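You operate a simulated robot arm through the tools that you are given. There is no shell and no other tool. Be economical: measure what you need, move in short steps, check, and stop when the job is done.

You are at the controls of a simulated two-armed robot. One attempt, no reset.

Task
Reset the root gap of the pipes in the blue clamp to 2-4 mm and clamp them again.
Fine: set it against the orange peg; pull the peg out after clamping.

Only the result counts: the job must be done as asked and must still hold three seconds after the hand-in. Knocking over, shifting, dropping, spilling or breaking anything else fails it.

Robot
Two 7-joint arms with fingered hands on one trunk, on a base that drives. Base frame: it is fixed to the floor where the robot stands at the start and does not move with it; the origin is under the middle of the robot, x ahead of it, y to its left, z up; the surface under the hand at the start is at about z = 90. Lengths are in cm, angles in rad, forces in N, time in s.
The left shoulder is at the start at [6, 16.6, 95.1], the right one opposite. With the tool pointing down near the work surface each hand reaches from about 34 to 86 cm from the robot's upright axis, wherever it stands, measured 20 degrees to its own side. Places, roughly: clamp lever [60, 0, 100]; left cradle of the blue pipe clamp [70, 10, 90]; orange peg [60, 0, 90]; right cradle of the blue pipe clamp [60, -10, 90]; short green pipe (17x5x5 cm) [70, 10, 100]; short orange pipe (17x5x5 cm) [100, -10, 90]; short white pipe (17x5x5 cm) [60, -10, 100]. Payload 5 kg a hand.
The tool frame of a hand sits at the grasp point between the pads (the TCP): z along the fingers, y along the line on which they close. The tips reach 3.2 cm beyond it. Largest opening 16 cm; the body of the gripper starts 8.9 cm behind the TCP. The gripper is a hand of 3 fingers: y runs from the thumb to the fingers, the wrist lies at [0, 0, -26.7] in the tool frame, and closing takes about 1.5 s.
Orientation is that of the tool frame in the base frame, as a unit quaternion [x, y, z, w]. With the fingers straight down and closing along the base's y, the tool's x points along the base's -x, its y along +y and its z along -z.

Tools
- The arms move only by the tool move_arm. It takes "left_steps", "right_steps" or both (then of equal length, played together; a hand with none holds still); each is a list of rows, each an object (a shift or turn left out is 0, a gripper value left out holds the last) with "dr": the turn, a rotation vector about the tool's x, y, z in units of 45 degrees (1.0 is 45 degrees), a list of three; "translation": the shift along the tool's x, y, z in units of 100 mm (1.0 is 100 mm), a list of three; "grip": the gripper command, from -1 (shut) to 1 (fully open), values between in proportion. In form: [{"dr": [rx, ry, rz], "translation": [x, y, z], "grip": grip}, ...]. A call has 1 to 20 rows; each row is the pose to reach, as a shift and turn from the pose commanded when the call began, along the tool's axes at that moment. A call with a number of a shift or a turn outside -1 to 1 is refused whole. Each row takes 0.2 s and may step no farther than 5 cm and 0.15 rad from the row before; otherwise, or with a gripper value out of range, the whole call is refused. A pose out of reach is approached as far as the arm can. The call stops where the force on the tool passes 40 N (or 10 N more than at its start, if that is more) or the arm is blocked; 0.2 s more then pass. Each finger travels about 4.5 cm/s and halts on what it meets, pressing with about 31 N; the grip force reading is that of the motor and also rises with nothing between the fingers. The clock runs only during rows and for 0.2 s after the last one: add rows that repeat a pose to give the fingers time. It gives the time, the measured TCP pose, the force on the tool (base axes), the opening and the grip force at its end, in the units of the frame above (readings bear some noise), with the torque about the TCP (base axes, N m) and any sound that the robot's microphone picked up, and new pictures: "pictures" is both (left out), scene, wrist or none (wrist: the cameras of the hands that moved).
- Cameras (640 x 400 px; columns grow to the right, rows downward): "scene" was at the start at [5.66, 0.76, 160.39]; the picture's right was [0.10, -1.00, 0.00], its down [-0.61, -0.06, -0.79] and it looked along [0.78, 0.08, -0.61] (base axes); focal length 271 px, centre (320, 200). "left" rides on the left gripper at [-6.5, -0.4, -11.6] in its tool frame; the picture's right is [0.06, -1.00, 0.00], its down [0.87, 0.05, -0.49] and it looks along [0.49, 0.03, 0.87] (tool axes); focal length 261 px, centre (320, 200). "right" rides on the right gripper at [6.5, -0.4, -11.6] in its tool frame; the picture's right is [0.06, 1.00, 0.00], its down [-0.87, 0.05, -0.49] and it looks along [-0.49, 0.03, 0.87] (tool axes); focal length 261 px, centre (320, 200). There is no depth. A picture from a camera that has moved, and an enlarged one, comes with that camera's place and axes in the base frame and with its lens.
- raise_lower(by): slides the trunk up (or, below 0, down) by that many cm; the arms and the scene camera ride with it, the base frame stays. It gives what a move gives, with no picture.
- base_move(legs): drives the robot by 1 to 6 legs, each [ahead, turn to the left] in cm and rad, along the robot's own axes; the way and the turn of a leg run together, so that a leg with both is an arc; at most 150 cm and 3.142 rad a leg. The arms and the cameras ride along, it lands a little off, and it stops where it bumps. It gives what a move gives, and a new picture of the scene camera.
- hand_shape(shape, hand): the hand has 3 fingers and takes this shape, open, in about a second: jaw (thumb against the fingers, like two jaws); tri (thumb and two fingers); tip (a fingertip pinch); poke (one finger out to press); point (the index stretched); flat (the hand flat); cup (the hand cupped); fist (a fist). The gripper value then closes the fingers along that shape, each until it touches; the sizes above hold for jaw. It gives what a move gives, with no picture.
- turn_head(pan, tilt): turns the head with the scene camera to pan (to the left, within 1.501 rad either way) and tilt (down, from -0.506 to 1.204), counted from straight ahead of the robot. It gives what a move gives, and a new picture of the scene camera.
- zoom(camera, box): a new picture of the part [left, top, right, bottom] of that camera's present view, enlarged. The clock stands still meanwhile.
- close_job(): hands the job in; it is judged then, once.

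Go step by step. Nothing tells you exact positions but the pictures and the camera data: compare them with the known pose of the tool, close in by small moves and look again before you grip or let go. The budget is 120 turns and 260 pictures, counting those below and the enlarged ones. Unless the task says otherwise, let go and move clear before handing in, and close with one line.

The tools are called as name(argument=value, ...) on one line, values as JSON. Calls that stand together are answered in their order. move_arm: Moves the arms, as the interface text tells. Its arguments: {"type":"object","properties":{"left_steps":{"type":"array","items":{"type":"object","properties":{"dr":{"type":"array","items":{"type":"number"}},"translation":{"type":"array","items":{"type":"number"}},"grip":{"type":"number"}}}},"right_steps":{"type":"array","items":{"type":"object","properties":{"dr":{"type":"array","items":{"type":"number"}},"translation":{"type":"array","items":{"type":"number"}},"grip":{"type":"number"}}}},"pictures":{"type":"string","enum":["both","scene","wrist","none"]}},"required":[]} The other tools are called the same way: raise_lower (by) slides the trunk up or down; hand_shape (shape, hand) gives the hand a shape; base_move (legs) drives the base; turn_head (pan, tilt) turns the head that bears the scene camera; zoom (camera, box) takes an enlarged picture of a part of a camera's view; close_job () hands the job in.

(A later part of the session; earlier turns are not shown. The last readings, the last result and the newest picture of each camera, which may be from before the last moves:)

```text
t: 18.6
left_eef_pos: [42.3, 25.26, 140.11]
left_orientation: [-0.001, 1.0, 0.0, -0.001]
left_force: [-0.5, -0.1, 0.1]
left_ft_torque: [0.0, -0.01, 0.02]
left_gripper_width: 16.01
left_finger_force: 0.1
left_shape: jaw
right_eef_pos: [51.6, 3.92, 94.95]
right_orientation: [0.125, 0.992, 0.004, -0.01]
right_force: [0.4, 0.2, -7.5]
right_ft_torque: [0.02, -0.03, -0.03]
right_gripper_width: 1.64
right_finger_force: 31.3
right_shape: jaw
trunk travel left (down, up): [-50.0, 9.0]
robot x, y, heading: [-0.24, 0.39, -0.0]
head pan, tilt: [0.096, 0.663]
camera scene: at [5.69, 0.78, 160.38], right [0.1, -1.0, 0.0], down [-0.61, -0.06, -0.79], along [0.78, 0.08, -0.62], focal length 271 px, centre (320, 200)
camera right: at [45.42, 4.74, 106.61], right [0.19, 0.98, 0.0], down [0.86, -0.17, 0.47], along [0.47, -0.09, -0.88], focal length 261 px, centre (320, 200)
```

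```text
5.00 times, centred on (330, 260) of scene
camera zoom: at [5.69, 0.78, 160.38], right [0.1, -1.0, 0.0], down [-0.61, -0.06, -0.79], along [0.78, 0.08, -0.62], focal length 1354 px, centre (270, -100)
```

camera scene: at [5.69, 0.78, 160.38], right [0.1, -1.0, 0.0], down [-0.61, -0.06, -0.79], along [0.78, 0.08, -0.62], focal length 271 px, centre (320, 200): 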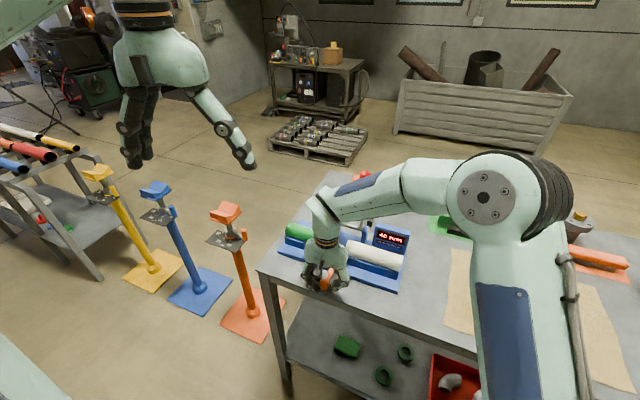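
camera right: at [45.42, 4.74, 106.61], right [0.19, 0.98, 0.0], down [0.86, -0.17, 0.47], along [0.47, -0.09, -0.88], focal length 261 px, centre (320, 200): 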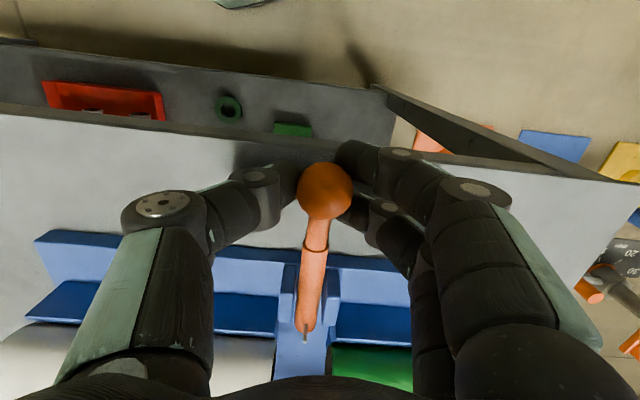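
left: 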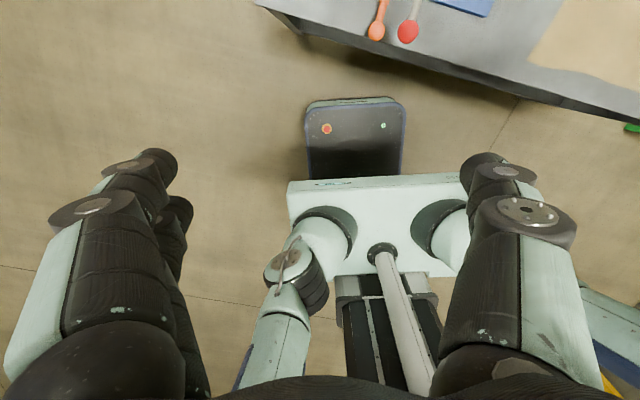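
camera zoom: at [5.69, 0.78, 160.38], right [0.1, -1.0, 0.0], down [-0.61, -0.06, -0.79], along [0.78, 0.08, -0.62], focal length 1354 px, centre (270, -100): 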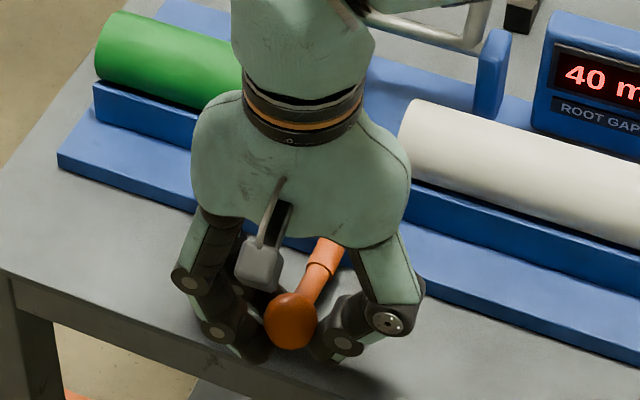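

move_arm(right_steps=[{"translation": [-0.04, 0, 0]}, {"translation": [-0.08, 0, 0]}, {"translation": [-0.12, 0, 0]}, {"translation": [-0.16, 0, 0]}, {"translation": [-0.2, 0, 0]}, {"translation": [-0.22, 0, 0]}, {"translation": [-0.22, 0, 0]}])

zoom(camera="scene", box=[310, 220, 370, 290])

zoom(camera="right", box=[240, 180, 400, 400])

```text
t: 20.2
left_eef_pos: [42.28, 25.08, 140.21]
left_orientation: [0.0, 1.0, 0.0, 0.0]
left_force: [-0.2, -0.5, -0.8]
left_ft_torque: [0.01, 0.0, 0.02]
left_gripper_width: 16.03
left_finger_force: 0.1
left_shape: jaw
right_eef_pos: [53.9, 3.38, 94.83]
right_orientation: [0.125, 0.992, 0.002, -0.01]
right_force: [-4.2, -11.5, -8.7]
right_ft_torque: [-0.29, 0.09, -0.04]
right_gripper_width: 1.64
right_finger_force: 30.7
right_shape: jaw
trunk travel left (down, up): [-50.0, 9.0]
robot x, y, heading: [0.24, -0.05, 0.001]
head pan, tilt: [0.096, 0.663]
camera scene: at [5.67, 0.65, 160.39], right [0.1, -1.0, 0.0], down [-0.61, -0.06, -0.79], along [0.78, 0.08, -0.62], focal length 271 px, centre (320, 200)
camera right: at [47.63, 4.2, 106.62], right [0.19, 0.98, 0.01], down [0.86, -0.17, 0.47], along [0.47, -0.09, -0.88], focal length 261 px, centre (320, 200)
```

scene: 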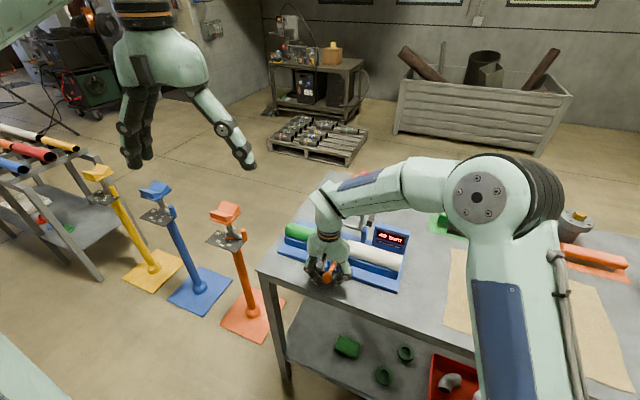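
right: 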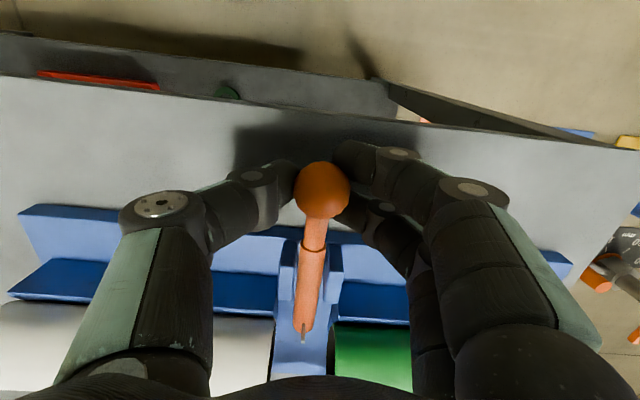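

```text
5.71 times, centred on (340, 255) of scene
camera zoom: at [5.67, 0.65, 160.39], right [0.1, -1.0, 0.0], down [-0.61, -0.06, -0.79], along [0.78, 0.08, -0.62], focal length 1548 px, centre (206, -114)
```

zoom: 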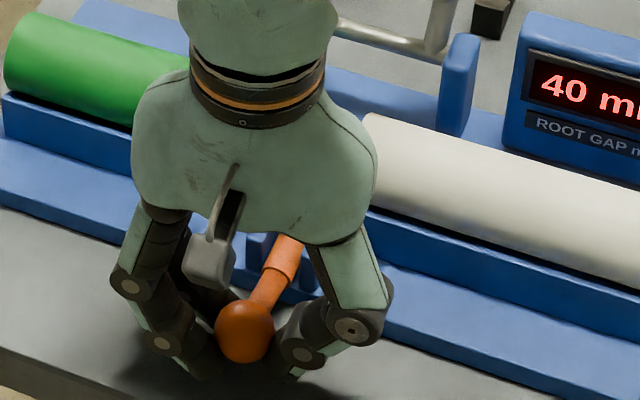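

```text
1.82 times, centred on (320, 290) of right
camera zoom: at [47.63, 4.2, 106.62], right [0.19, 0.98, 0.01], down [0.86, -0.17, 0.47], along [0.47, -0.09, -0.88], focal length 474 px, centre (320, 36)
```

zoom: 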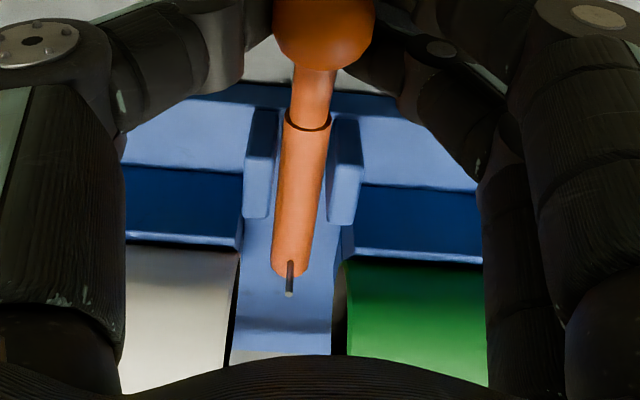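

The peg slid about 2.2 cm with the hand. I'll release it and lift to check the pin's place.

move_arm(right_steps=[{"translation": [-0.22, 0, 0], "grip": -0.3}, {"grip": 0.0}, {"grip": 0.0}, {"grip": 0.0}, {"translation": [0, 0, -0.4]}, {"translation": [0, 0, -0.8]}, {"translation": [0.2, 0, -1.0]}, {"translation": [0.4, 0, -1.0]}], pictures="none")

```text
t: 22.0
left_eef_pos: [42.05, 25.17, 140.19]
left_orientation: [-0.001, 1.0, 0.001, 0.0]
left_force: [-0.4, 0.2, -0.7]
left_ft_torque: [-0.02, -0.02, 0.0]
left_gripper_width: 15.97
left_finger_force: 0.2
left_shape: jaw
right_eef_pos: [50.35, 4.36, 104.96]
right_orientation: [0.125, 0.992, 0.003, -0.01]
right_force: [-0.5, 0.4, -0.3]
right_ft_torque: [0.03, 0.0, -0.01]
right_gripper_width: 7.93
right_finger_force: 0.1
right_shape: jaw
trunk travel left (down, up): [-50.0, 9.0]
robot x, y, heading: [-0.13, 0.12, 0.002]
head pan, tilt: [0.096, 0.663]
```

I mistakenly included an extra shift in the first row, so I need to check where the peg is now.

zoom(camera="scene", box=[310, 220, 370, 290])

zoom(camera="right", box=[240, 80, 400, 280])

```text
5.71 times, centred on (340, 255) of scene
camera zoom: at [5.62, 0.78, 160.39], right [0.1, -1.0, 0.0], down [-0.61, -0.06, -0.79], along [0.78, 0.08, -0.61], focal length 1548 px, centre (206, -114)
```

zoom: 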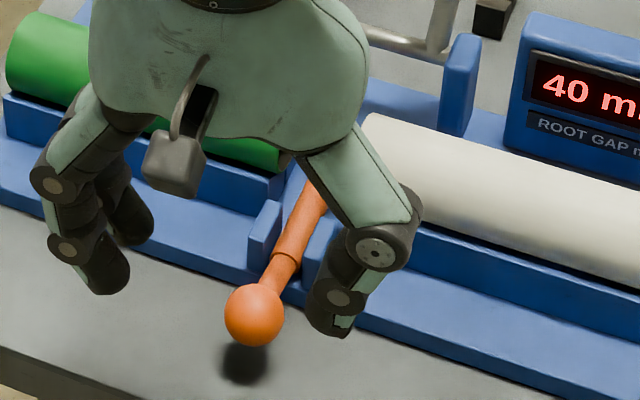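

```text
2.00 times, centred on (320, 180) of right
camera zoom: at [43.94, 5.25, 116.63], right [0.19, 0.98, 0.01], down [0.86, -0.17, 0.48], along [0.47, -0.08, -0.88], focal length 521 px, centre (320, 240)
```

zoom: 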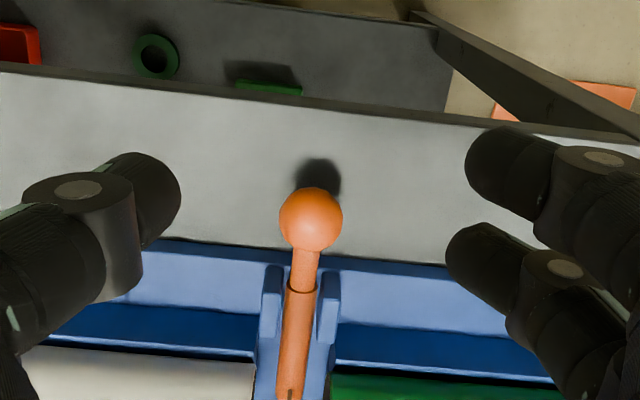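

move_arm(right_steps=[{"translation": [0.0, -0.1, -0.3]}, {"translation": [0, -0.4, -0.7]}, {"translation": [0, -0.8, -1.0]}, {"translation": [0, -1.0, -1.0]}, {"translation": [0, -1.0, -1.0]}], pictures="wrist")

zoom(camera="scene", box=[316, 226, 360, 286])

zoom(camera="right", box=[320, 120, 440, 260])

```text
t: 23.2
left_eef_pos: [42.19, 25.23, 140.29]
left_orientation: [0.0, 1.0, -0.001, 0.001]
left_force: [-1.2, -0.8, 0.8]
left_ft_torque: [0.0, 0.02, 0.01]
left_gripper_width: 15.99
left_finger_force: 0.0
left_shape: jaw
right_eef_pos: [47.98, -5.54, 114.8]
right_orientation: [0.125, 0.992, 0.004, -0.01]
right_force: [0.1, -0.1, -0.7]
right_ft_torque: [0.02, -0.01, 0.01]
right_gripper_width: 7.93
right_finger_force: 0.0
right_shape: jaw
trunk travel left (down, up): [-50.0, 9.0]
robot x, y, heading: [0.2, -0.0, 0.006]
head pan, tilt: [0.096, 0.663]
camera right: at [41.63, -4.62, 126.47], right [0.19, 0.98, 0.01], down [0.86, -0.17, 0.47], along [0.47, -0.08, -0.88], focal length 261 px, centre (320, 200)
```

right: 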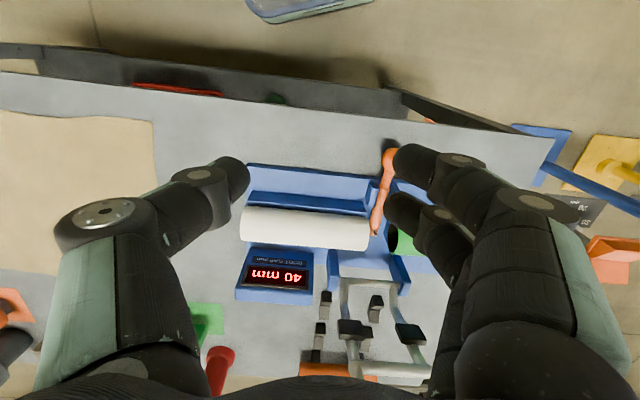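

```text
6.67 times, centred on (338, 256) of scene
camera zoom: at [5.64, 0.76, 160.4], right [0.1, -1.0, 0.0], down [-0.61, -0.06, -0.79], along [0.78, 0.08, -0.61], focal length 1806 px, centre (200, -173)
```

zoom: 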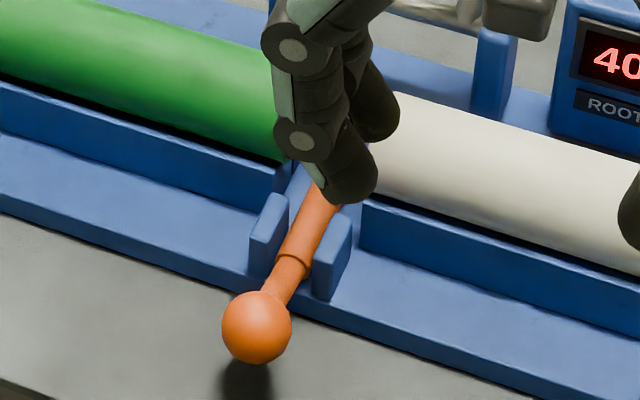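

```text
2.86 times, centred on (380, 190) of right
camera zoom: at [41.63, -4.62, 126.47], right [0.19, 0.98, 0.01], down [0.86, -0.17, 0.47], along [0.47, -0.08, -0.88], focal length 745 px, centre (149, 229)
```

zoom: 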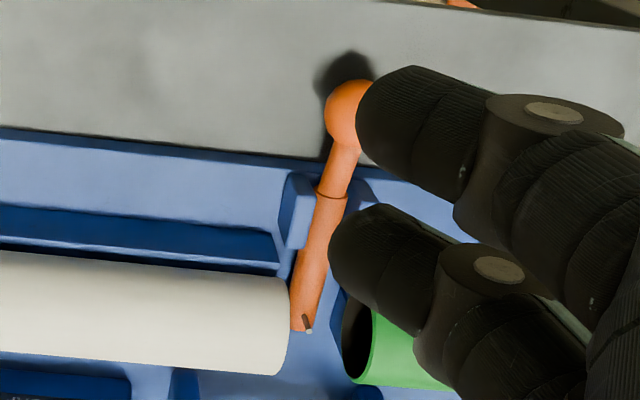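

move_arm(right_steps=[{"translation": [0.0, -0.3, -0.2]}, {"translation": [0, -0.7, -0.4]}, {"translation": [0, -1.0, -0.4]}, {"translation": [0, -1.0, -0.4]}], pictures="none")

zoom(camera="scene", box=[316, 226, 360, 286])

zoom(camera="scene", box=[326, 234, 350, 264])

```text
t: 24.2
left_eef_pos: [42.26, 25.17, 140.18]
left_orientation: [-0.001, 1.0, -0.001, -0.001]
left_force: [-0.5, -0.7, -0.3]
left_ft_torque: [0.01, -0.01, -0.02]
left_gripper_width: 15.98
left_finger_force: 0.1
left_shape: jaw
right_eef_pos: [45.45, -15.14, 119.03]
right_orientation: [0.124, 0.992, 0.003, -0.009]
right_force: [-0.9, -0.7, 0.5]
right_ft_torque: [-0.04, -0.02, 0.01]
right_gripper_width: 7.94
right_finger_force: 0.0
right_shape: jaw
trunk travel left (down, up): [-50.0, 9.0]
robot x, y, heading: [-0.23, 0.02, 0.002]
head pan, tilt: [0.096, 0.663]
```

```text
6.67 times, centred on (338, 256) of scene
camera zoom: at [5.67, 0.81, 160.39], right [0.1, -1.0, 0.0], down [-0.61, -0.06, -0.79], along [0.78, 0.08, -0.62], focal length 1806 px, centre (200, -173)
```

zoom: 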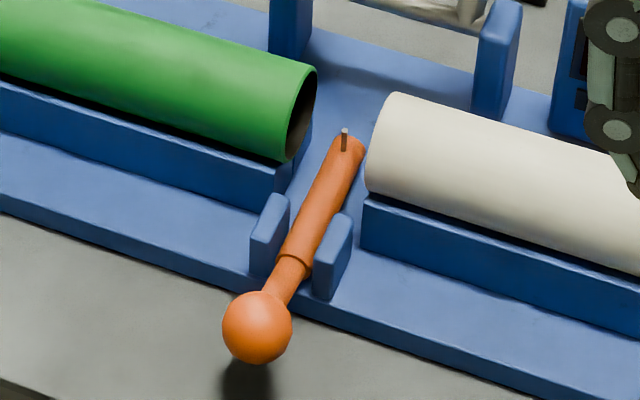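

```text
13.33 times, centred on (338, 249) of scene
camera zoom: at [5.67, 0.81, 160.39], right [0.1, -1.0, 0.0], down [-0.61, -0.06, -0.79], along [0.78, 0.08, -0.62], focal length 3612 px, centre (80, -453)
```

zoom: 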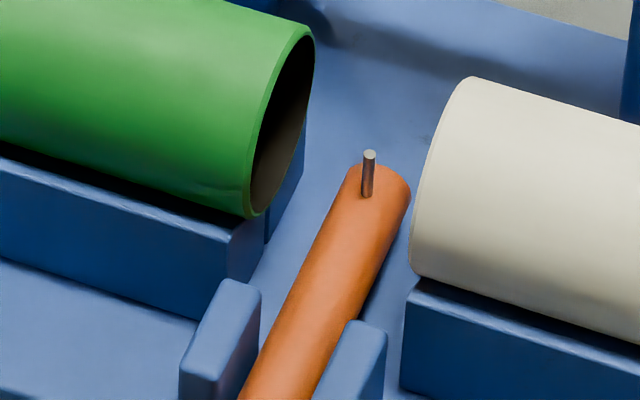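

zoom(camera="right", box=[380, 80, 520, 220])

```text
2.86 times, centred on (450, 150) of right
camera zoom: at [39.18, -14.23, 130.7], right [0.19, 0.98, 0.0], down [0.86, -0.17, 0.47], along [0.47, -0.08, -0.88], focal length 745 px, centre (-51, 343)
```

zoom: 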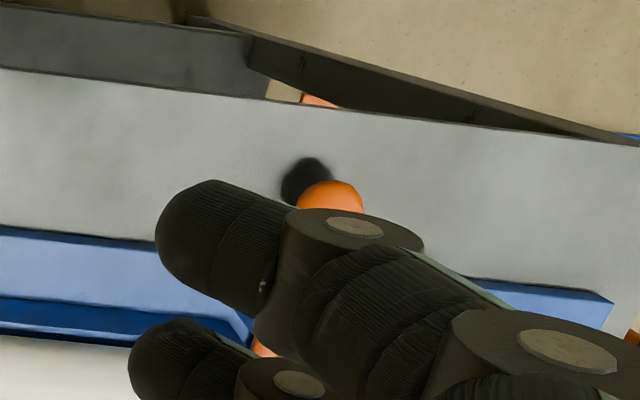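

The pin now stands under the pipe axis, between the ends. Next I'll slide the pipes: the right hand, closed with fingers down, goes to the outer end of the white pipe (about [60.3, -18.3]) to push it inward along the clamp axis.

move_arm(right_steps=[{"translation": [-0.3, -0.1, 0], "grip": -1}, {"translation": [-0.6, -0.2, 0]}, {"translation": [-0.8, -0.3, 0]}, {"translation": [-1.0, -0.39, 0]}, {"translation": [-1.0, -0.39, 0]}], pictures="none")

move_arm(right_steps=[{"translation": [-0.3, -0.0, 0.3]}, {"translation": [-0.53, 0, 0.7]}, {"translation": [-0.53, 0, 0.95]}, {"translation": [-0.53, 0, 0.95]}])

zoom(camera="scene", box=[320, 200, 440, 300])

```text
t: 25.4
left_eef_pos: [42.3, 25.12, 140.16]
left_orientation: [-0.001, 1.0, 0.0, 0.0]
left_force: [-0.7, 0.2, 0.1]
left_ft_torque: [0.0, -0.02, 0.01]
left_gripper_width: 15.99
left_finger_force: 0.1
left_shape: jaw
right_eef_pos: [54.3, -21.34, 118.8]
right_orientation: [0.125, 0.992, 0.003, -0.009]
right_force: [0.3, 0.4, 0.8]
right_ft_torque: [0.01, -0.04, -0.05]
right_gripper_width: 0.01
right_finger_force: 14.5
right_shape: jaw
trunk travel left (down, up): [-50.0, 9.0]
robot x, y, heading: [0.27, 0.08, -0.006]
head pan, tilt: [0.096, 0.663]
```

```text
t: 26.4
left_eef_pos: [42.22, 25.29, 140.19]
left_orientation: [-0.001, 1.0, 0.0, 0.0]
left_force: [0.6, 0.8, 0.1]
left_ft_torque: [0.03, 0.02, 0.0]
left_gripper_width: 15.98
left_finger_force: 0.0
left_shape: jaw
right_eef_pos: [59.37, -22.78, 109.07]
right_orientation: [0.125, 0.992, 0.003, -0.01]
right_force: [0.7, 0.3, -0.3]
right_ft_torque: [0.01, 0.02, -0.01]
right_gripper_width: 0.0
right_finger_force: 31.4
right_shape: jaw
trunk travel left (down, up): [-50.0, 9.0]
robot x, y, heading: [0.04, -0.17, -0.005]
head pan, tilt: [0.096, 0.663]
camera scene: at [5.64, 0.76, 160.39], right [0.1, -1.0, 0.0], down [-0.61, -0.06, -0.79], along [0.78, 0.08, -0.61], focal length 271 px, centre (320, 200)
camera right: at [53.02, -21.97, 120.81], right [0.19, 0.98, 0.01], down [0.86, -0.17, 0.47], along [0.47, -0.08, -0.88], focal length 261 px, centre (320, 200)
```

scene: 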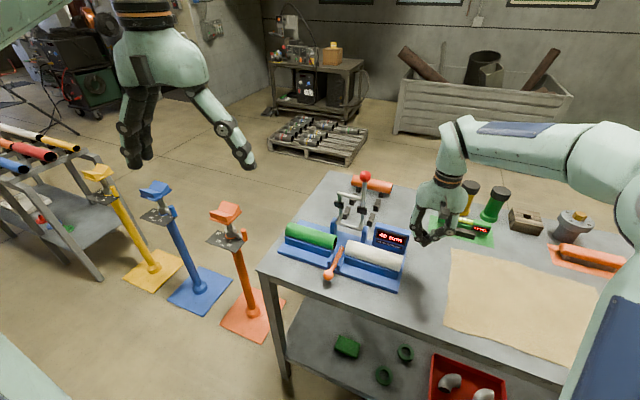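
right: 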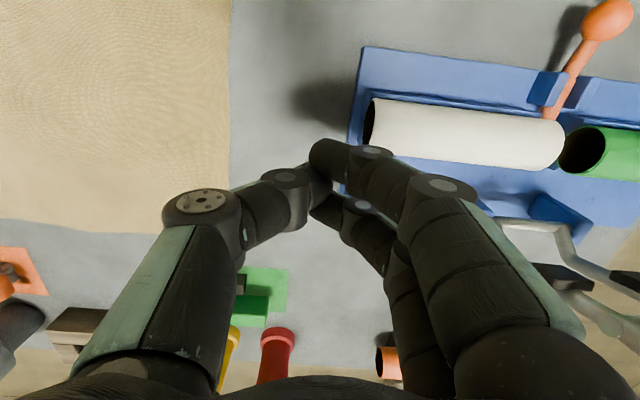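

```text
4.00 times, centred on (380, 250) of scene
camera zoom: at [5.64, 0.76, 160.39], right [0.1, -1.0, 0.0], down [-0.61, -0.06, -0.79], along [0.78, 0.08, -0.61], focal length 1084 px, centre (80, 0)
```

zoom: 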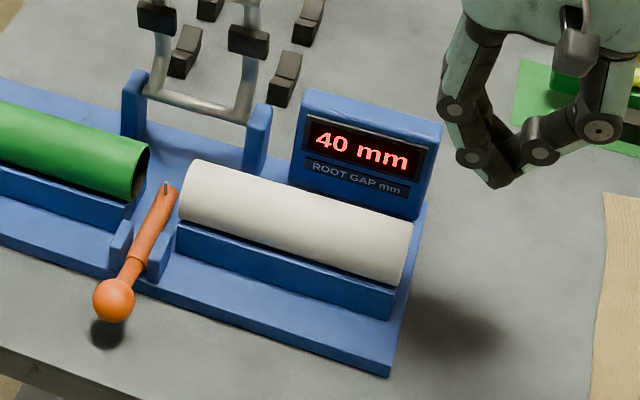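

The pipe's outer end sticks out a bit past the cradle, so I have clearance. I'll lower the closed hand beside it, staying outside the end for now.

move_arm(right_steps=[{"translation": [0.04, -0.05, 0.3]}, {"translation": [0.04, -0.05, 0.6]}, {"translation": [0.04, -0.05, 0.9]}, {"translation": [0.04, -0.05, 1.0]}, {"translation": [0.04, -0.05, 1.0]}], pictures="none")

move_arm(right_steps=[{"translation": [0, 0, 0.15]}, {"translation": [0, 0, 0.25]}, {"translation": [0, 0, 0.25]}])

zoom(camera="scene", box=[320, 200, 440, 300])

```text
t: 27.6
left_eef_pos: [42.28, 25.18, 140.15]
left_orientation: [0.0, 1.0, 0.0, 0.0]
left_force: [-0.1, -0.8, 0.3]
left_ft_torque: [-0.02, -0.01, 0.0]
left_gripper_width: 15.99
left_finger_force: 0.0
left_shape: jaw
right_eef_pos: [58.44, -23.02, 99.19]
right_orientation: [0.125, 0.992, 0.003, -0.009]
right_force: [0.0, -0.3, 0.1]
right_ft_torque: [0.02, -0.05, 0.0]
right_gripper_width: 0.01
right_finger_force: 30.8
right_shape: jaw
trunk travel left (down, up): [-50.0, 9.0]
robot x, y, heading: [-0.21, -0.07, 0.002]
head pan, tilt: [0.096, 0.663]
```

```text
t: 28.4
left_eef_pos: [42.3, 25.09, 140.09]
left_orientation: [-0.001, 1.0, 0.001, -0.001]
left_force: [-0.2, -0.4, -0.1]
left_ft_torque: [-0.02, -0.01, -0.01]
left_gripper_width: 16.02
left_finger_force: 0.0
left_shape: jaw
right_eef_pos: [58.4, -22.85, 96.57]
right_orientation: [0.125, 0.992, 0.003, -0.009]
right_force: [-0.3, 0.2, -0.4]
right_ft_torque: [-0.03, -0.01, 0.0]
right_gripper_width: 0.0
right_finger_force: 31.0
right_shape: jaw
trunk travel left (down, up): [-50.0, 9.0]
robot x, y, heading: [-0.01, -0.07, 0.003]
head pan, tilt: [0.096, 0.663]
camera scene: at [5.65, 0.76, 160.39], right [0.1, -1.0, 0.0], down [-0.61, -0.06, -0.79], along [0.78, 0.08, -0.62], focal length 271 px, centre (320, 200)
camera right: at [52.14, -22.0, 108.31], right [0.19, 0.98, 0.01], down [0.86, -0.17, 0.47], along [0.47, -0.08, -0.88], focal length 261 px, centre (320, 200)
```

scene: 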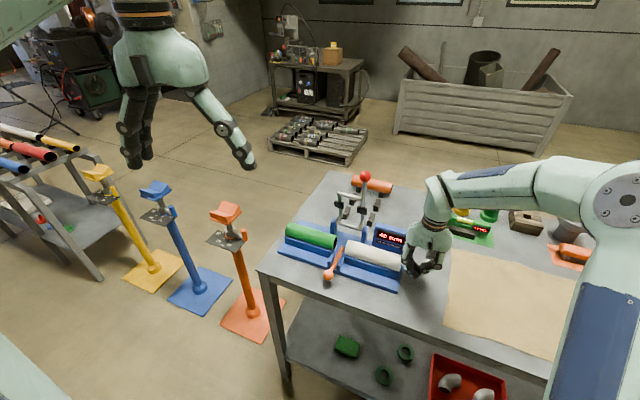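
right: 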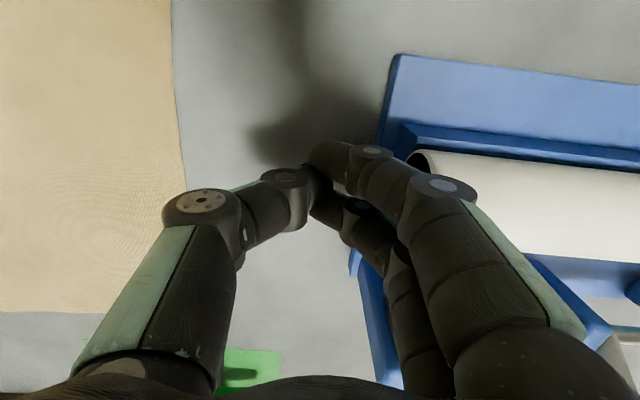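

```text
4.00 times, centred on (380, 250) of scene
camera zoom: at [5.65, 0.76, 160.39], right [0.1, -1.0, 0.0], down [-0.61, -0.06, -0.79], along [0.78, 0.08, -0.62], focal length 1084 px, centre (80, 0)
```

zoom: 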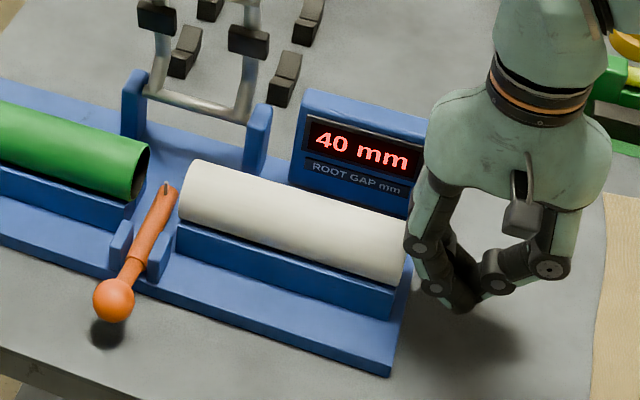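

move_arm(right_steps=[{"translation": [0, 0.03, 0]}, {"translation": [0, 0.06, 0]}, {"translation": [0, 0.09, 0]}, {"translation": [0, 0.12, 0]}, {"translation": [0, 0.12, 0]}], pictures="none")

zoom(camera="scene", box=[320, 200, 440, 300])

```text
t: 29.6
left_eef_pos: [42.27, 25.25, 140.15]
left_orientation: [-0.001, 1.0, 0.0, 0.001]
left_force: [-0.2, -0.6, 0.1]
left_ft_torque: [-0.01, 0.01, 0.01]
left_gripper_width: 15.97
left_finger_force: 0.1
left_shape: jaw
right_eef_pos: [58.75, -21.89, 96.48]
right_orientation: [0.125, 0.992, 0.003, -0.008]
right_force: [-0.8, -2.4, 2.2]
right_ft_torque: [0.16, -0.04, 0.06]
right_gripper_width: 0.01
right_finger_force: 31.6
right_shape: jaw
trunk travel left (down, up): [-50.0, 9.0]
robot x, y, heading: [0.15, -0.02, 0.0]
head pan, tilt: [0.096, 0.663]
```

```text
4.00 times, centred on (380, 250) of scene
camera zoom: at [5.61, 0.73, 160.4], right [0.1, -1.0, 0.0], down [-0.61, -0.06, -0.79], along [0.78, 0.08, -0.61], focal length 1084 px, centre (80, 0)
```

zoom: 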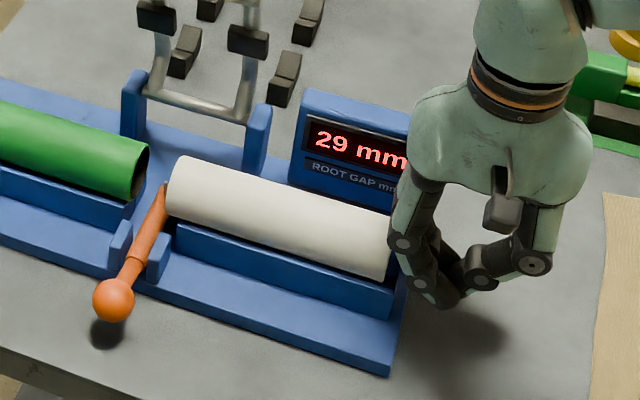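

It's working: the gap reads 29 mm. I'll check how close the white end is to the pin.

zoom(camera="scene", box=[326, 234, 350, 264])

```text
13.33 times, centred on (338, 249) of scene
camera zoom: at [5.61, 0.73, 160.4], right [0.1, -1.0, 0.0], down [-0.61, -0.06, -0.79], along [0.78, 0.08, -0.61], focal length 3612 px, centre (80, -453)
```

zoom: 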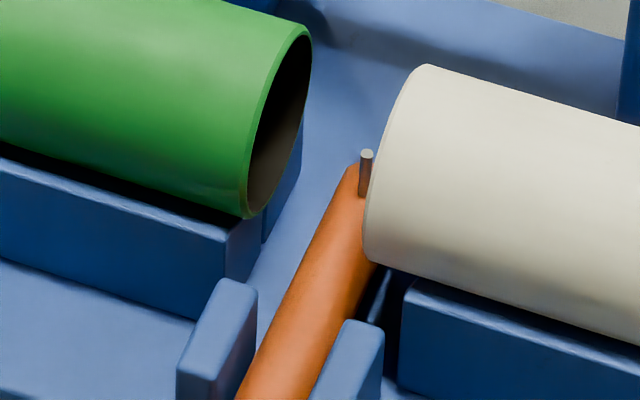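

Before pushing further I want to verify heights: whether the pin and peg body clear the pipe bottoms. I'll back off and use the right wrist camera for a low front view.

move_arm(right_steps=[{"translation": [0, -0.15, 0]}, {"translation": [0, -0.2, -0.3]}, {"translation": [0, -0.2, -0.7]}, {"translation": [0.4, -0.1, -1.0], "grip": 1}, {"translation": [0.8, 0.1, -1.0]}, {"translation": [1.0, 0.4, -1.0]}, {"translation": [1.0, 0.7, -1.0]}, {"translation": [1.0, 1.0, -1.0]}], pictures="none")

move_arm(right_steps=[{"translation": [0.4, 0.3, 0], "dr": [0, -0.15, 0]}, {"translation": [0.8, 0.6, 0], "dr": [0, -0.3, 0]}, {"translation": [0.9, 0.9, 0.1], "dr": [0, -0.45, 0]}, {"translation": [0.9, 1.0, 0.3], "dr": [0, -0.6, 0]}, {"translation": [0.9, 1.0, 0.4], "dr": [0, -0.75, 0]}, {"translation": [0.9, 1.0, 0.5], "dr": [0, -0.89, 0]}, {"translation": [0.9, 1.0, 0.5], "dr": [0, -0.89, 0]}], pictures="wrist")

```text
refused: row 4 steps farther than a row can; nothing moved
```

```text
t: 30.0
left_eef_pos: [42.23, 25.09, 140.23]
left_orientation: [0.001, 1.0, 0.0, 0.0]
left_force: [0.2, -0.5, 0.1]
left_ft_torque: [-0.05, 0.05, -0.01]
left_gripper_width: 16.0
left_finger_force: 0.0
left_shape: jaw
right_eef_pos: [56.71, -20.15, 96.99]
right_orientation: [0.135, 0.99, -0.008, 0.04]
right_force: [-5.3, -16.4, 11.2]
right_ft_torque: [0.74, -0.35, -0.18]
right_gripper_width: 0.03
right_finger_force: 31.2
right_shape: jaw
trunk travel left (down, up): [-50.0, 9.0]
robot x, y, heading: [0.14, -0.14, -0.006]
head pan, tilt: [0.096, 0.663]
stopped in row 1 (right hand): the force on the tool passed its limit at 50 N (the readings are from after the stop); the commanded pose is now the measured one
camera right: at [49.46, -18.73, 108.04], right [0.21, 0.98, -0.01], down [0.81, -0.17, 0.56], along [0.55, -0.12, -0.83], focal length 261 px, centre (320, 200)
```

right: 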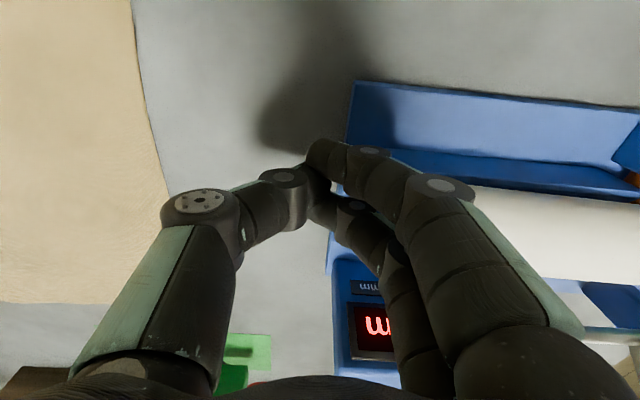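

The first call was refused and the second ran from the wrong place, pushing the pipe. I must not chain dependent moves. Checking the damage.

zoom(camera="scene", box=[300, 200, 420, 300])

zoom(camera="scene", box=[322, 234, 346, 264])

```text
4.00 times, centred on (360, 250) of scene
camera zoom: at [5.52, 0.76, 160.4], right [0.09, -1.0, 0.0], down [-0.61, -0.06, -0.79], along [0.79, 0.07, -0.61], focal length 1084 px, centre (160, 0)
```

zoom: 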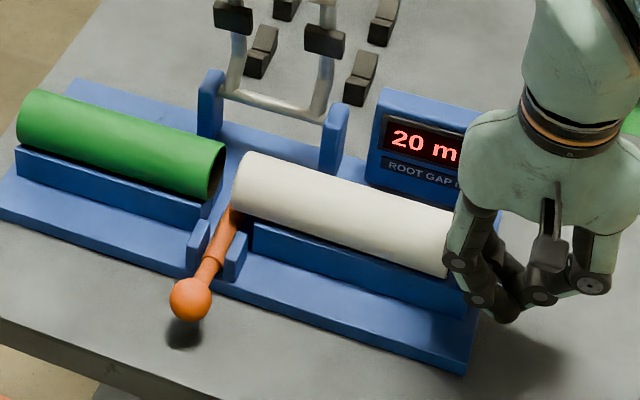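

```text
13.33 times, centred on (334, 249) of scene
camera zoom: at [5.52, 0.76, 160.4], right [0.09, -1.0, 0.0], down [-0.61, -0.06, -0.79], along [0.79, 0.07, -0.61], focal length 3612 px, centre (133, -453)
```

zoom: 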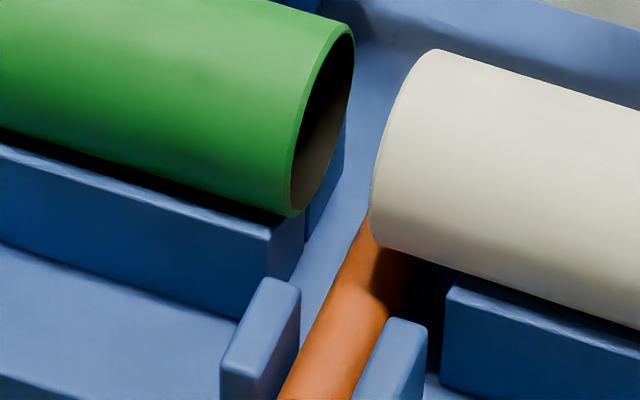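

White now reads 20 mm gap, the peg looks undisturbed, and the pin is hidden behind the white rim. I'll back the hand straight out and up.

move_arm(right_steps=[{"translation": [0, -0.15, 0]}, {"translation": [0, -0.25, -0.1]}, {"translation": [0, -0.25, -0.4]}, {"translation": [0, -0.25, -0.8]}, {"translation": [0, -0.25, -1.0]}, {"translation": [0.3, -0.2, -1.0], "grip": 1}, {"translation": [0.6, 0.0, -1.0]}, {"translation": [0.9, 0.3, -1.0]}, {"translation": [0.9, 0.6, -1.0]}, {"translation": [0.9, 0.6, -1.0]}], pictures="scene")

```text
t: 32.2
left_eef_pos: [42.31, 24.87, 140.33]
left_orientation: [0.001, 1.0, 0.001, 0.001]
left_force: [0.3, -0.2, 0.7]
left_ft_torque: [0.0, -0.01, 0.01]
left_gripper_width: 16.01
left_finger_force: 0.1
left_shape: jaw
right_eef_pos: [48.7, -11.52, 106.17]
right_orientation: [0.133, 0.99, -0.005, 0.039]
right_force: [0.1, 0.4, 0.9]
right_ft_torque: [0.04, -0.01, 0.01]
right_gripper_width: 16.02
right_finger_force: 0.0
right_shape: jaw
trunk travel left (down, up): [-50.0, 9.0]
robot x, y, heading: [-0.05, -0.04, -0.005]
head pan, tilt: [0.096, 0.663]
camera scene: at [5.6, 0.69, 160.4], right [0.09, -1.0, 0.0], down [-0.61, -0.06, -0.79], along [0.79, 0.07, -0.61], focal length 271 px, centre (320, 200)
```

scene: 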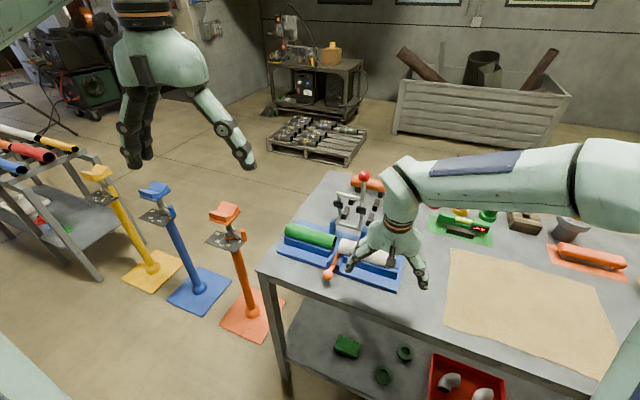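

move_arm(right_steps=[{"translation": [0.15, 0.25, 0], "dr": [0, -0.15, 0]}, {"translation": [0.3, 0.5, 0], "dr": [0, -0.3, 0]}, {"translation": [0.5, 0.75, 0], "dr": [0, -0.45, 0]}, {"translation": [0.6, 1.0, 0], "dr": [0, -0.6, 0]}, {"translation": [0.6, 1.0, 0.1], "dr": [0, -0.75, 0]}, {"translation": [0.6, 1.0, 0.15], "dr": [0, -0.78, 0]}, {"translation": [0.6, 1.0, 0.15], "dr": [0, -0.78, 0]}], pictures="wrist")

```text
t: 33.8
left_eef_pos: [42.33, 24.97, 140.27]
left_orientation: [0.001, 1.0, -0.001, -0.001]
left_force: [0.8, 0.0, 0.1]
left_ft_torque: [0.01, 0.01, -0.01]
left_gripper_width: 16.0
left_finger_force: 0.0
left_shape: jaw
right_eef_pos: [45.76, -0.35, 104.21]
right_orientation: [0.124, 0.933, -0.045, 0.336]
right_force: [-0.2, 0.8, 0.4]
right_ft_torque: [-0.01, 0.03, -0.01]
right_gripper_width: 15.99
right_finger_force: 0.0
right_shape: jaw
trunk travel left (down, up): [-50.0, 9.0]
robot x, y, heading: [0.05, 0.1, -0.005]
head pan, tilt: [0.096, 0.663]
camera right: at [33.72, 2.35, 108.96], right [0.22, 0.98, -0.04], down [0.36, -0.04, 0.93], along [0.91, -0.22, -0.36], focal length 261 px, centre (320, 200)
```

right: 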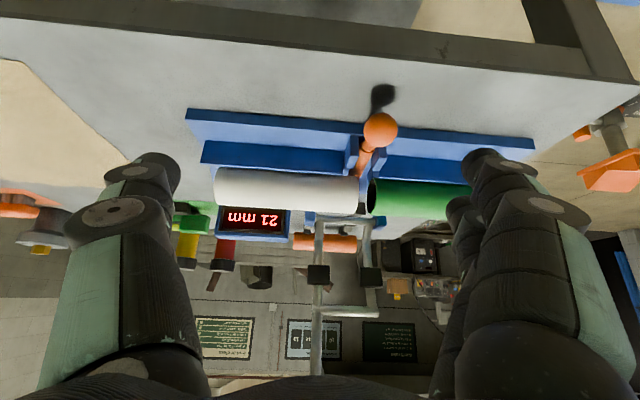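

Good low view (upside-down). I'll zoom in on the peg.

zoom(camera="right", box=[340, 100, 400, 230])

zoom(camera="right", box=[345, 145, 395, 195])

```text
3.08 times, centred on (370, 165) of right
camera zoom: at [33.72, 2.35, 108.96], right [0.22, 0.98, -0.04], down [0.36, -0.04, 0.93], along [0.91, -0.22, -0.36], focal length 802 px, centre (166, 308)
```

zoom: 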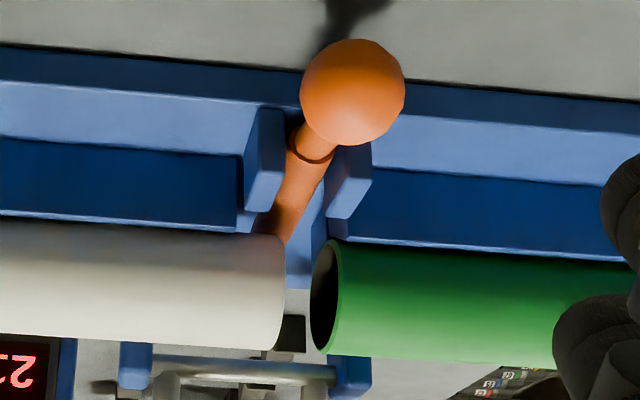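

```text
8.00 times, centred on (370, 170) of right
camera zoom: at [33.72, 2.35, 108.96], right [0.22, 0.98, -0.04], down [0.36, -0.04, 0.93], along [0.91, -0.22, -0.36], focal length 2085 px, centre (-80, 440)
```

zoom: 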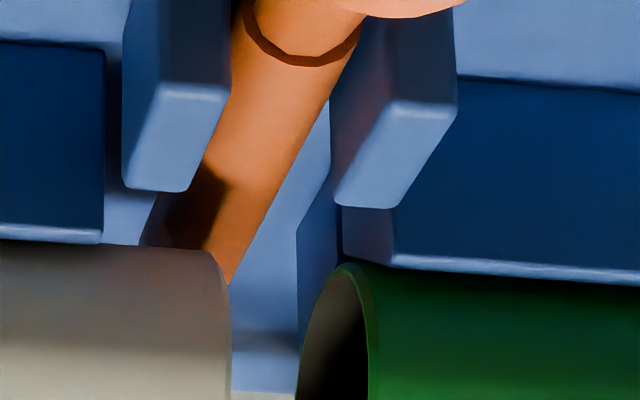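

move_arm(right_steps=[{"translation": [0, 0.3, 0]}, {"translation": [0, 0.65, 0]}, {"translation": [0, 0.65, 0]}], pictures="none")

zoom(camera="right", box=[280, 120, 360, 200])

```text
t: 34.6
left_eef_pos: [42.4, 25.05, 140.11]
left_orientation: [0.001, 1.0, 0.0, 0.0]
left_force: [-0.8, -0.3, 0.1]
left_ft_torque: [-0.01, 0.0, 0.01]
left_gripper_width: 15.98
left_finger_force: 0.0
left_shape: jaw
right_eef_pos: [47.48, 5.82, 104.15]
right_orientation: [0.124, 0.933, -0.044, 0.336]
right_force: [-0.2, -0.5, -0.8]
right_ft_torque: [0.03, -0.01, -0.01]
right_gripper_width: 15.97
right_finger_force: 0.0
right_shape: jaw
trunk travel left (down, up): [-50.0, 9.0]
robot x, y, heading: [0.01, 0.04, -0.003]
head pan, tilt: [0.096, 0.663]
```

```text
5.00 times, centred on (320, 160) of right
camera zoom: at [35.31, 8.48, 108.96], right [0.22, 0.98, -0.04], down [0.36, -0.04, 0.93], along [0.91, -0.22, -0.36], focal length 1303 px, centre (320, 400)
```

zoom: 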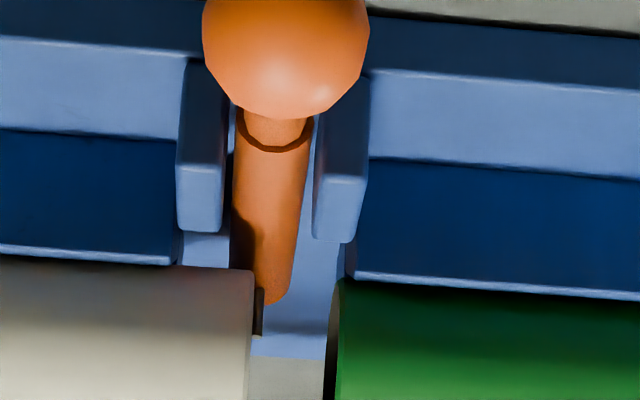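

The pin is touching the white pipe's inner edge, and the peg body lies clear beneath. Now the left hand will push the green pipe from its outer end (about [71, 18]). I'm moving the left hand over there in stages, closed.

move_arm(left_steps=[{"translation": [-0.3, 0, 0.2], "grip": -1}, {"translation": [-0.6, 0, 0.5]}, {"translation": [-0.9, 0, 0.8]}, {"translation": [-1.0, 0, 1.0]}, {"translation": [-1.0, 0, 1.0]}], pictures="none")

move_arm(left_steps=[{"translation": [-0.35, 0, 0], "dr": [0, 0, 0.1]}, {"translation": [-0.7, 0, 0.2], "dr": [0, 0, 0.2]}, {"translation": [-1.0, 0, 0.4], "dr": [0, 0, 0.318]}, {"translation": [-1.0, 0, 0.6], "dr": [0, 0, 0.318]}, {"translation": [-1.0, 0, 0.6], "dr": [0, 0, 0.318]}])

```text
t: 35.8
left_eef_pos: [52.27, 25.03, 130.35]
left_orientation: [0.001, 1.0, 0.0, 0.0]
left_force: [-0.5, 0.4, 0.0]
left_ft_torque: [0.02, 0.01, 0.01]
left_gripper_width: 5.4
left_finger_force: 0.0
left_shape: jaw
right_eef_pos: [47.55, 5.86, 104.16]
right_orientation: [0.125, 0.933, -0.046, 0.336]
right_force: [-0.4, -0.2, -0.3]
right_ft_torque: [-0.02, -0.01, 0.01]
right_gripper_width: 15.98
right_finger_force: 0.0
right_shape: jaw
trunk travel left (down, up): [-50.0, 9.0]
robot x, y, heading: [0.01, -0.1, -0.004]
head pan, tilt: [0.096, 0.663]
```

```text
t: 37.0
left_eef_pos: [62.32, 25.02, 124.11]
left_orientation: [0.125, 0.992, 0.0, -0.001]
left_force: [0.7, -0.9, 0.3]
left_ft_torque: [-0.02, 0.04, 0.0]
left_gripper_width: 0.0
left_finger_force: 31.0
left_shape: jaw
right_eef_pos: [47.44, 5.9, 104.06]
right_orientation: [0.124, 0.933, -0.045, 0.335]
right_force: [0.2, 0.1, -0.4]
right_ft_torque: [0.0, 0.01, 0.02]
right_gripper_width: 16.01
right_finger_force: 0.1
right_shape: jaw
trunk travel left (down, up): [-50.0, 9.0]
robot x, y, heading: [0.05, 0.07, -0.006]
head pan, tilt: [0.096, 0.663]
camera scene: at [5.71, 0.73, 160.39], right [0.09, -1.0, 0.0], down [-0.61, -0.06, -0.79], along [0.78, 0.07, -0.62], focal length 271 px, centre (320, 200)
camera left: at [68.38, 22.97, 135.76], right [-0.31, -0.95, 0.0], down [-0.83, 0.27, 0.49], along [-0.47, 0.15, -0.87], focal length 261 px, centre (320, 200)
```

scene: 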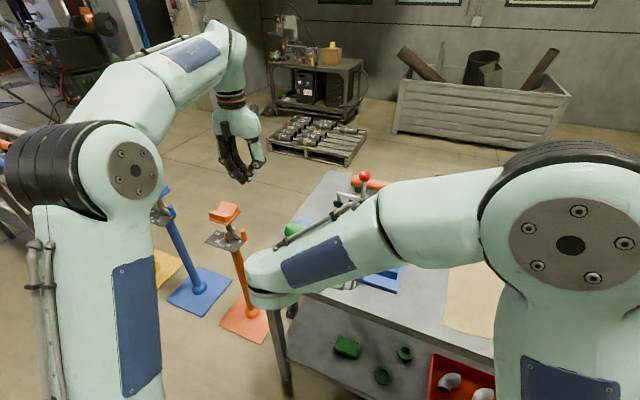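
left: 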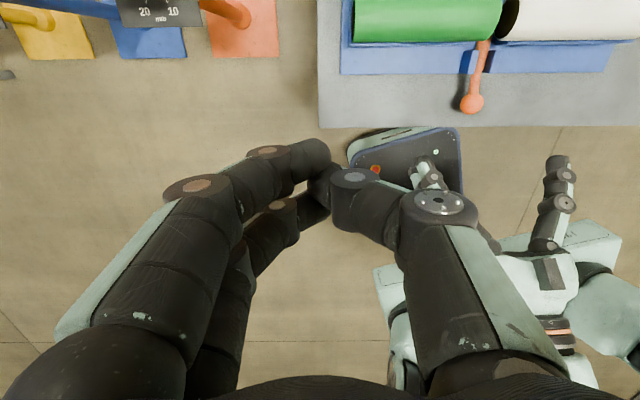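

move_arm(left_steps=[{"translation": [-0.3, 0, 0.2]}, {"translation": [-0.6, 0, 0.4]}, {"translation": [-0.92, -0.03, 0.65]}, {"translation": [-0.92, -0.03, 0.95]}, {"translation": [-0.92, -0.03, 1.0]}, {"translation": [-0.92, -0.03, 1.0]}], pictures="wrist")

zoom(camera="right", box=[160, 60, 560, 310])

```text
t: 38.4
left_eef_pos: [71.19, 22.34, 114.2]
left_orientation: [0.125, 0.992, -0.001, 0.0]
left_force: [0.0, 0.1, -0.1]
left_ft_torque: [0.03, 0.02, 0.02]
left_gripper_width: 0.0
left_finger_force: 30.4
left_shape: jaw
right_eef_pos: [47.55, 5.89, 104.19]
right_orientation: [0.124, 0.932, -0.045, 0.337]
right_force: [0.5, -0.3, 0.6]
right_ft_torque: [-0.02, -0.01, 0.02]
right_gripper_width: 15.98
right_finger_force: 0.0
right_shape: jaw
trunk travel left (down, up): [-50.0, 9.0]
robot x, y, heading: [-0.13, 0.15, 0.002]
head pan, tilt: [0.096, 0.663]
camera left: at [77.19, 20.38, 125.85], right [-0.31, -0.95, 0.0], down [-0.83, 0.27, 0.49], along [-0.47, 0.15, -0.87], focal length 261 px, centre (320, 200)
```

left: 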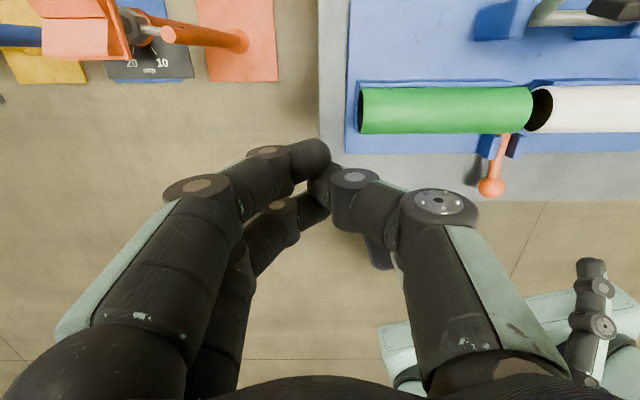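

```text
1.60 times, centred on (360, 185) of right
camera zoom: at [35.31, 8.48, 108.96], right [0.22, 0.98, -0.04], down [0.36, -0.04, 0.93], along [0.91, -0.22, -0.36], focal length 417 px, centre (256, 224)
```

zoom: 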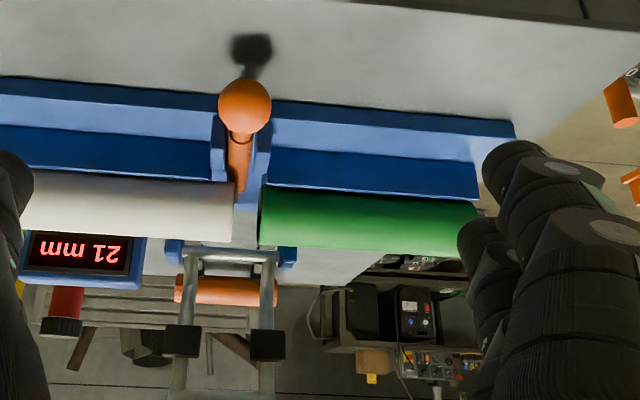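

move_arm(left_steps=[{"translation": [-0.03, 0.15, 0.2]}, {"translation": [-0.03, 0.15, 0.5]}, {"translation": [-0.03, 0.15, 0.8]}, {"translation": [-0.03, 0.15, 1.0]}, {"translation": [-0.03, 0.15, 1.0]}], pictures="wrist")

zoom(camera="right", box=[160, 60, 560, 310])

```text
t: 39.6
left_eef_pos: [71.72, 23.85, 104.18]
left_orientation: [0.125, 0.992, -0.001, -0.001]
left_force: [-0.1, 0.3, -0.5]
left_ft_torque: [-0.02, -0.03, 0.0]
left_gripper_width: 0.02
left_finger_force: 30.0
left_shape: jaw
right_eef_pos: [47.52, 5.87, 104.21]
right_orientation: [0.124, 0.933, -0.045, 0.336]
right_force: [0.3, -0.4, 0.9]
right_ft_torque: [-0.04, 0.0, 0.01]
right_gripper_width: 15.99
right_finger_force: 0.0
right_shape: jaw
trunk travel left (down, up): [-50.0, 9.0]
robot x, y, heading: [-0.39, -0.1, 0.002]
head pan, tilt: [0.096, 0.663]
camera left: at [77.77, 21.69, 115.75], right [-0.31, -0.95, 0.0], down [-0.83, 0.27, 0.49], along [-0.47, 0.15, -0.87], focal length 261 px, centre (320, 200)
```

left: 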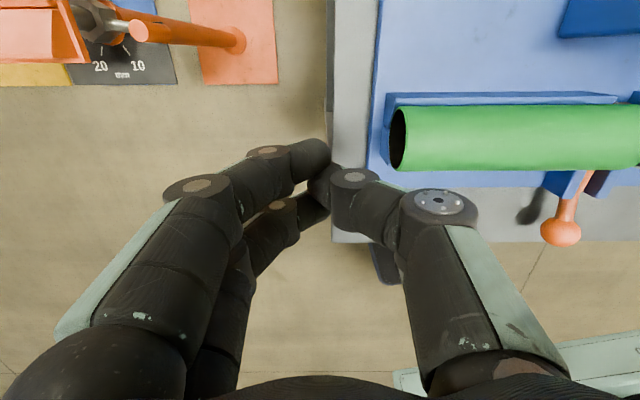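

```text
1.60 times, centred on (360, 185) of right
camera zoom: at [35.32, 8.49, 108.95], right [0.22, 0.98, -0.04], down [0.36, -0.04, 0.93], along [0.91, -0.22, -0.36], focal length 417 px, centre (256, 224)
```

zoom: 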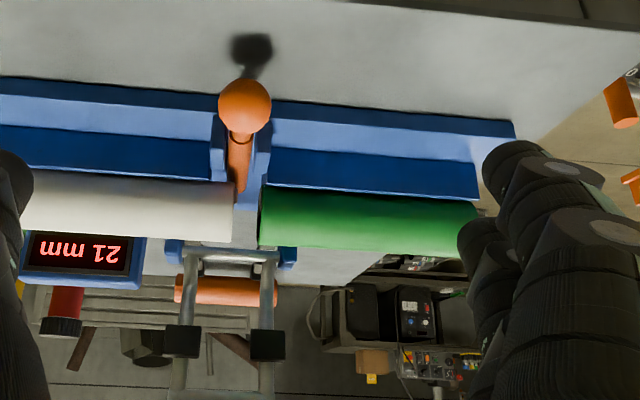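

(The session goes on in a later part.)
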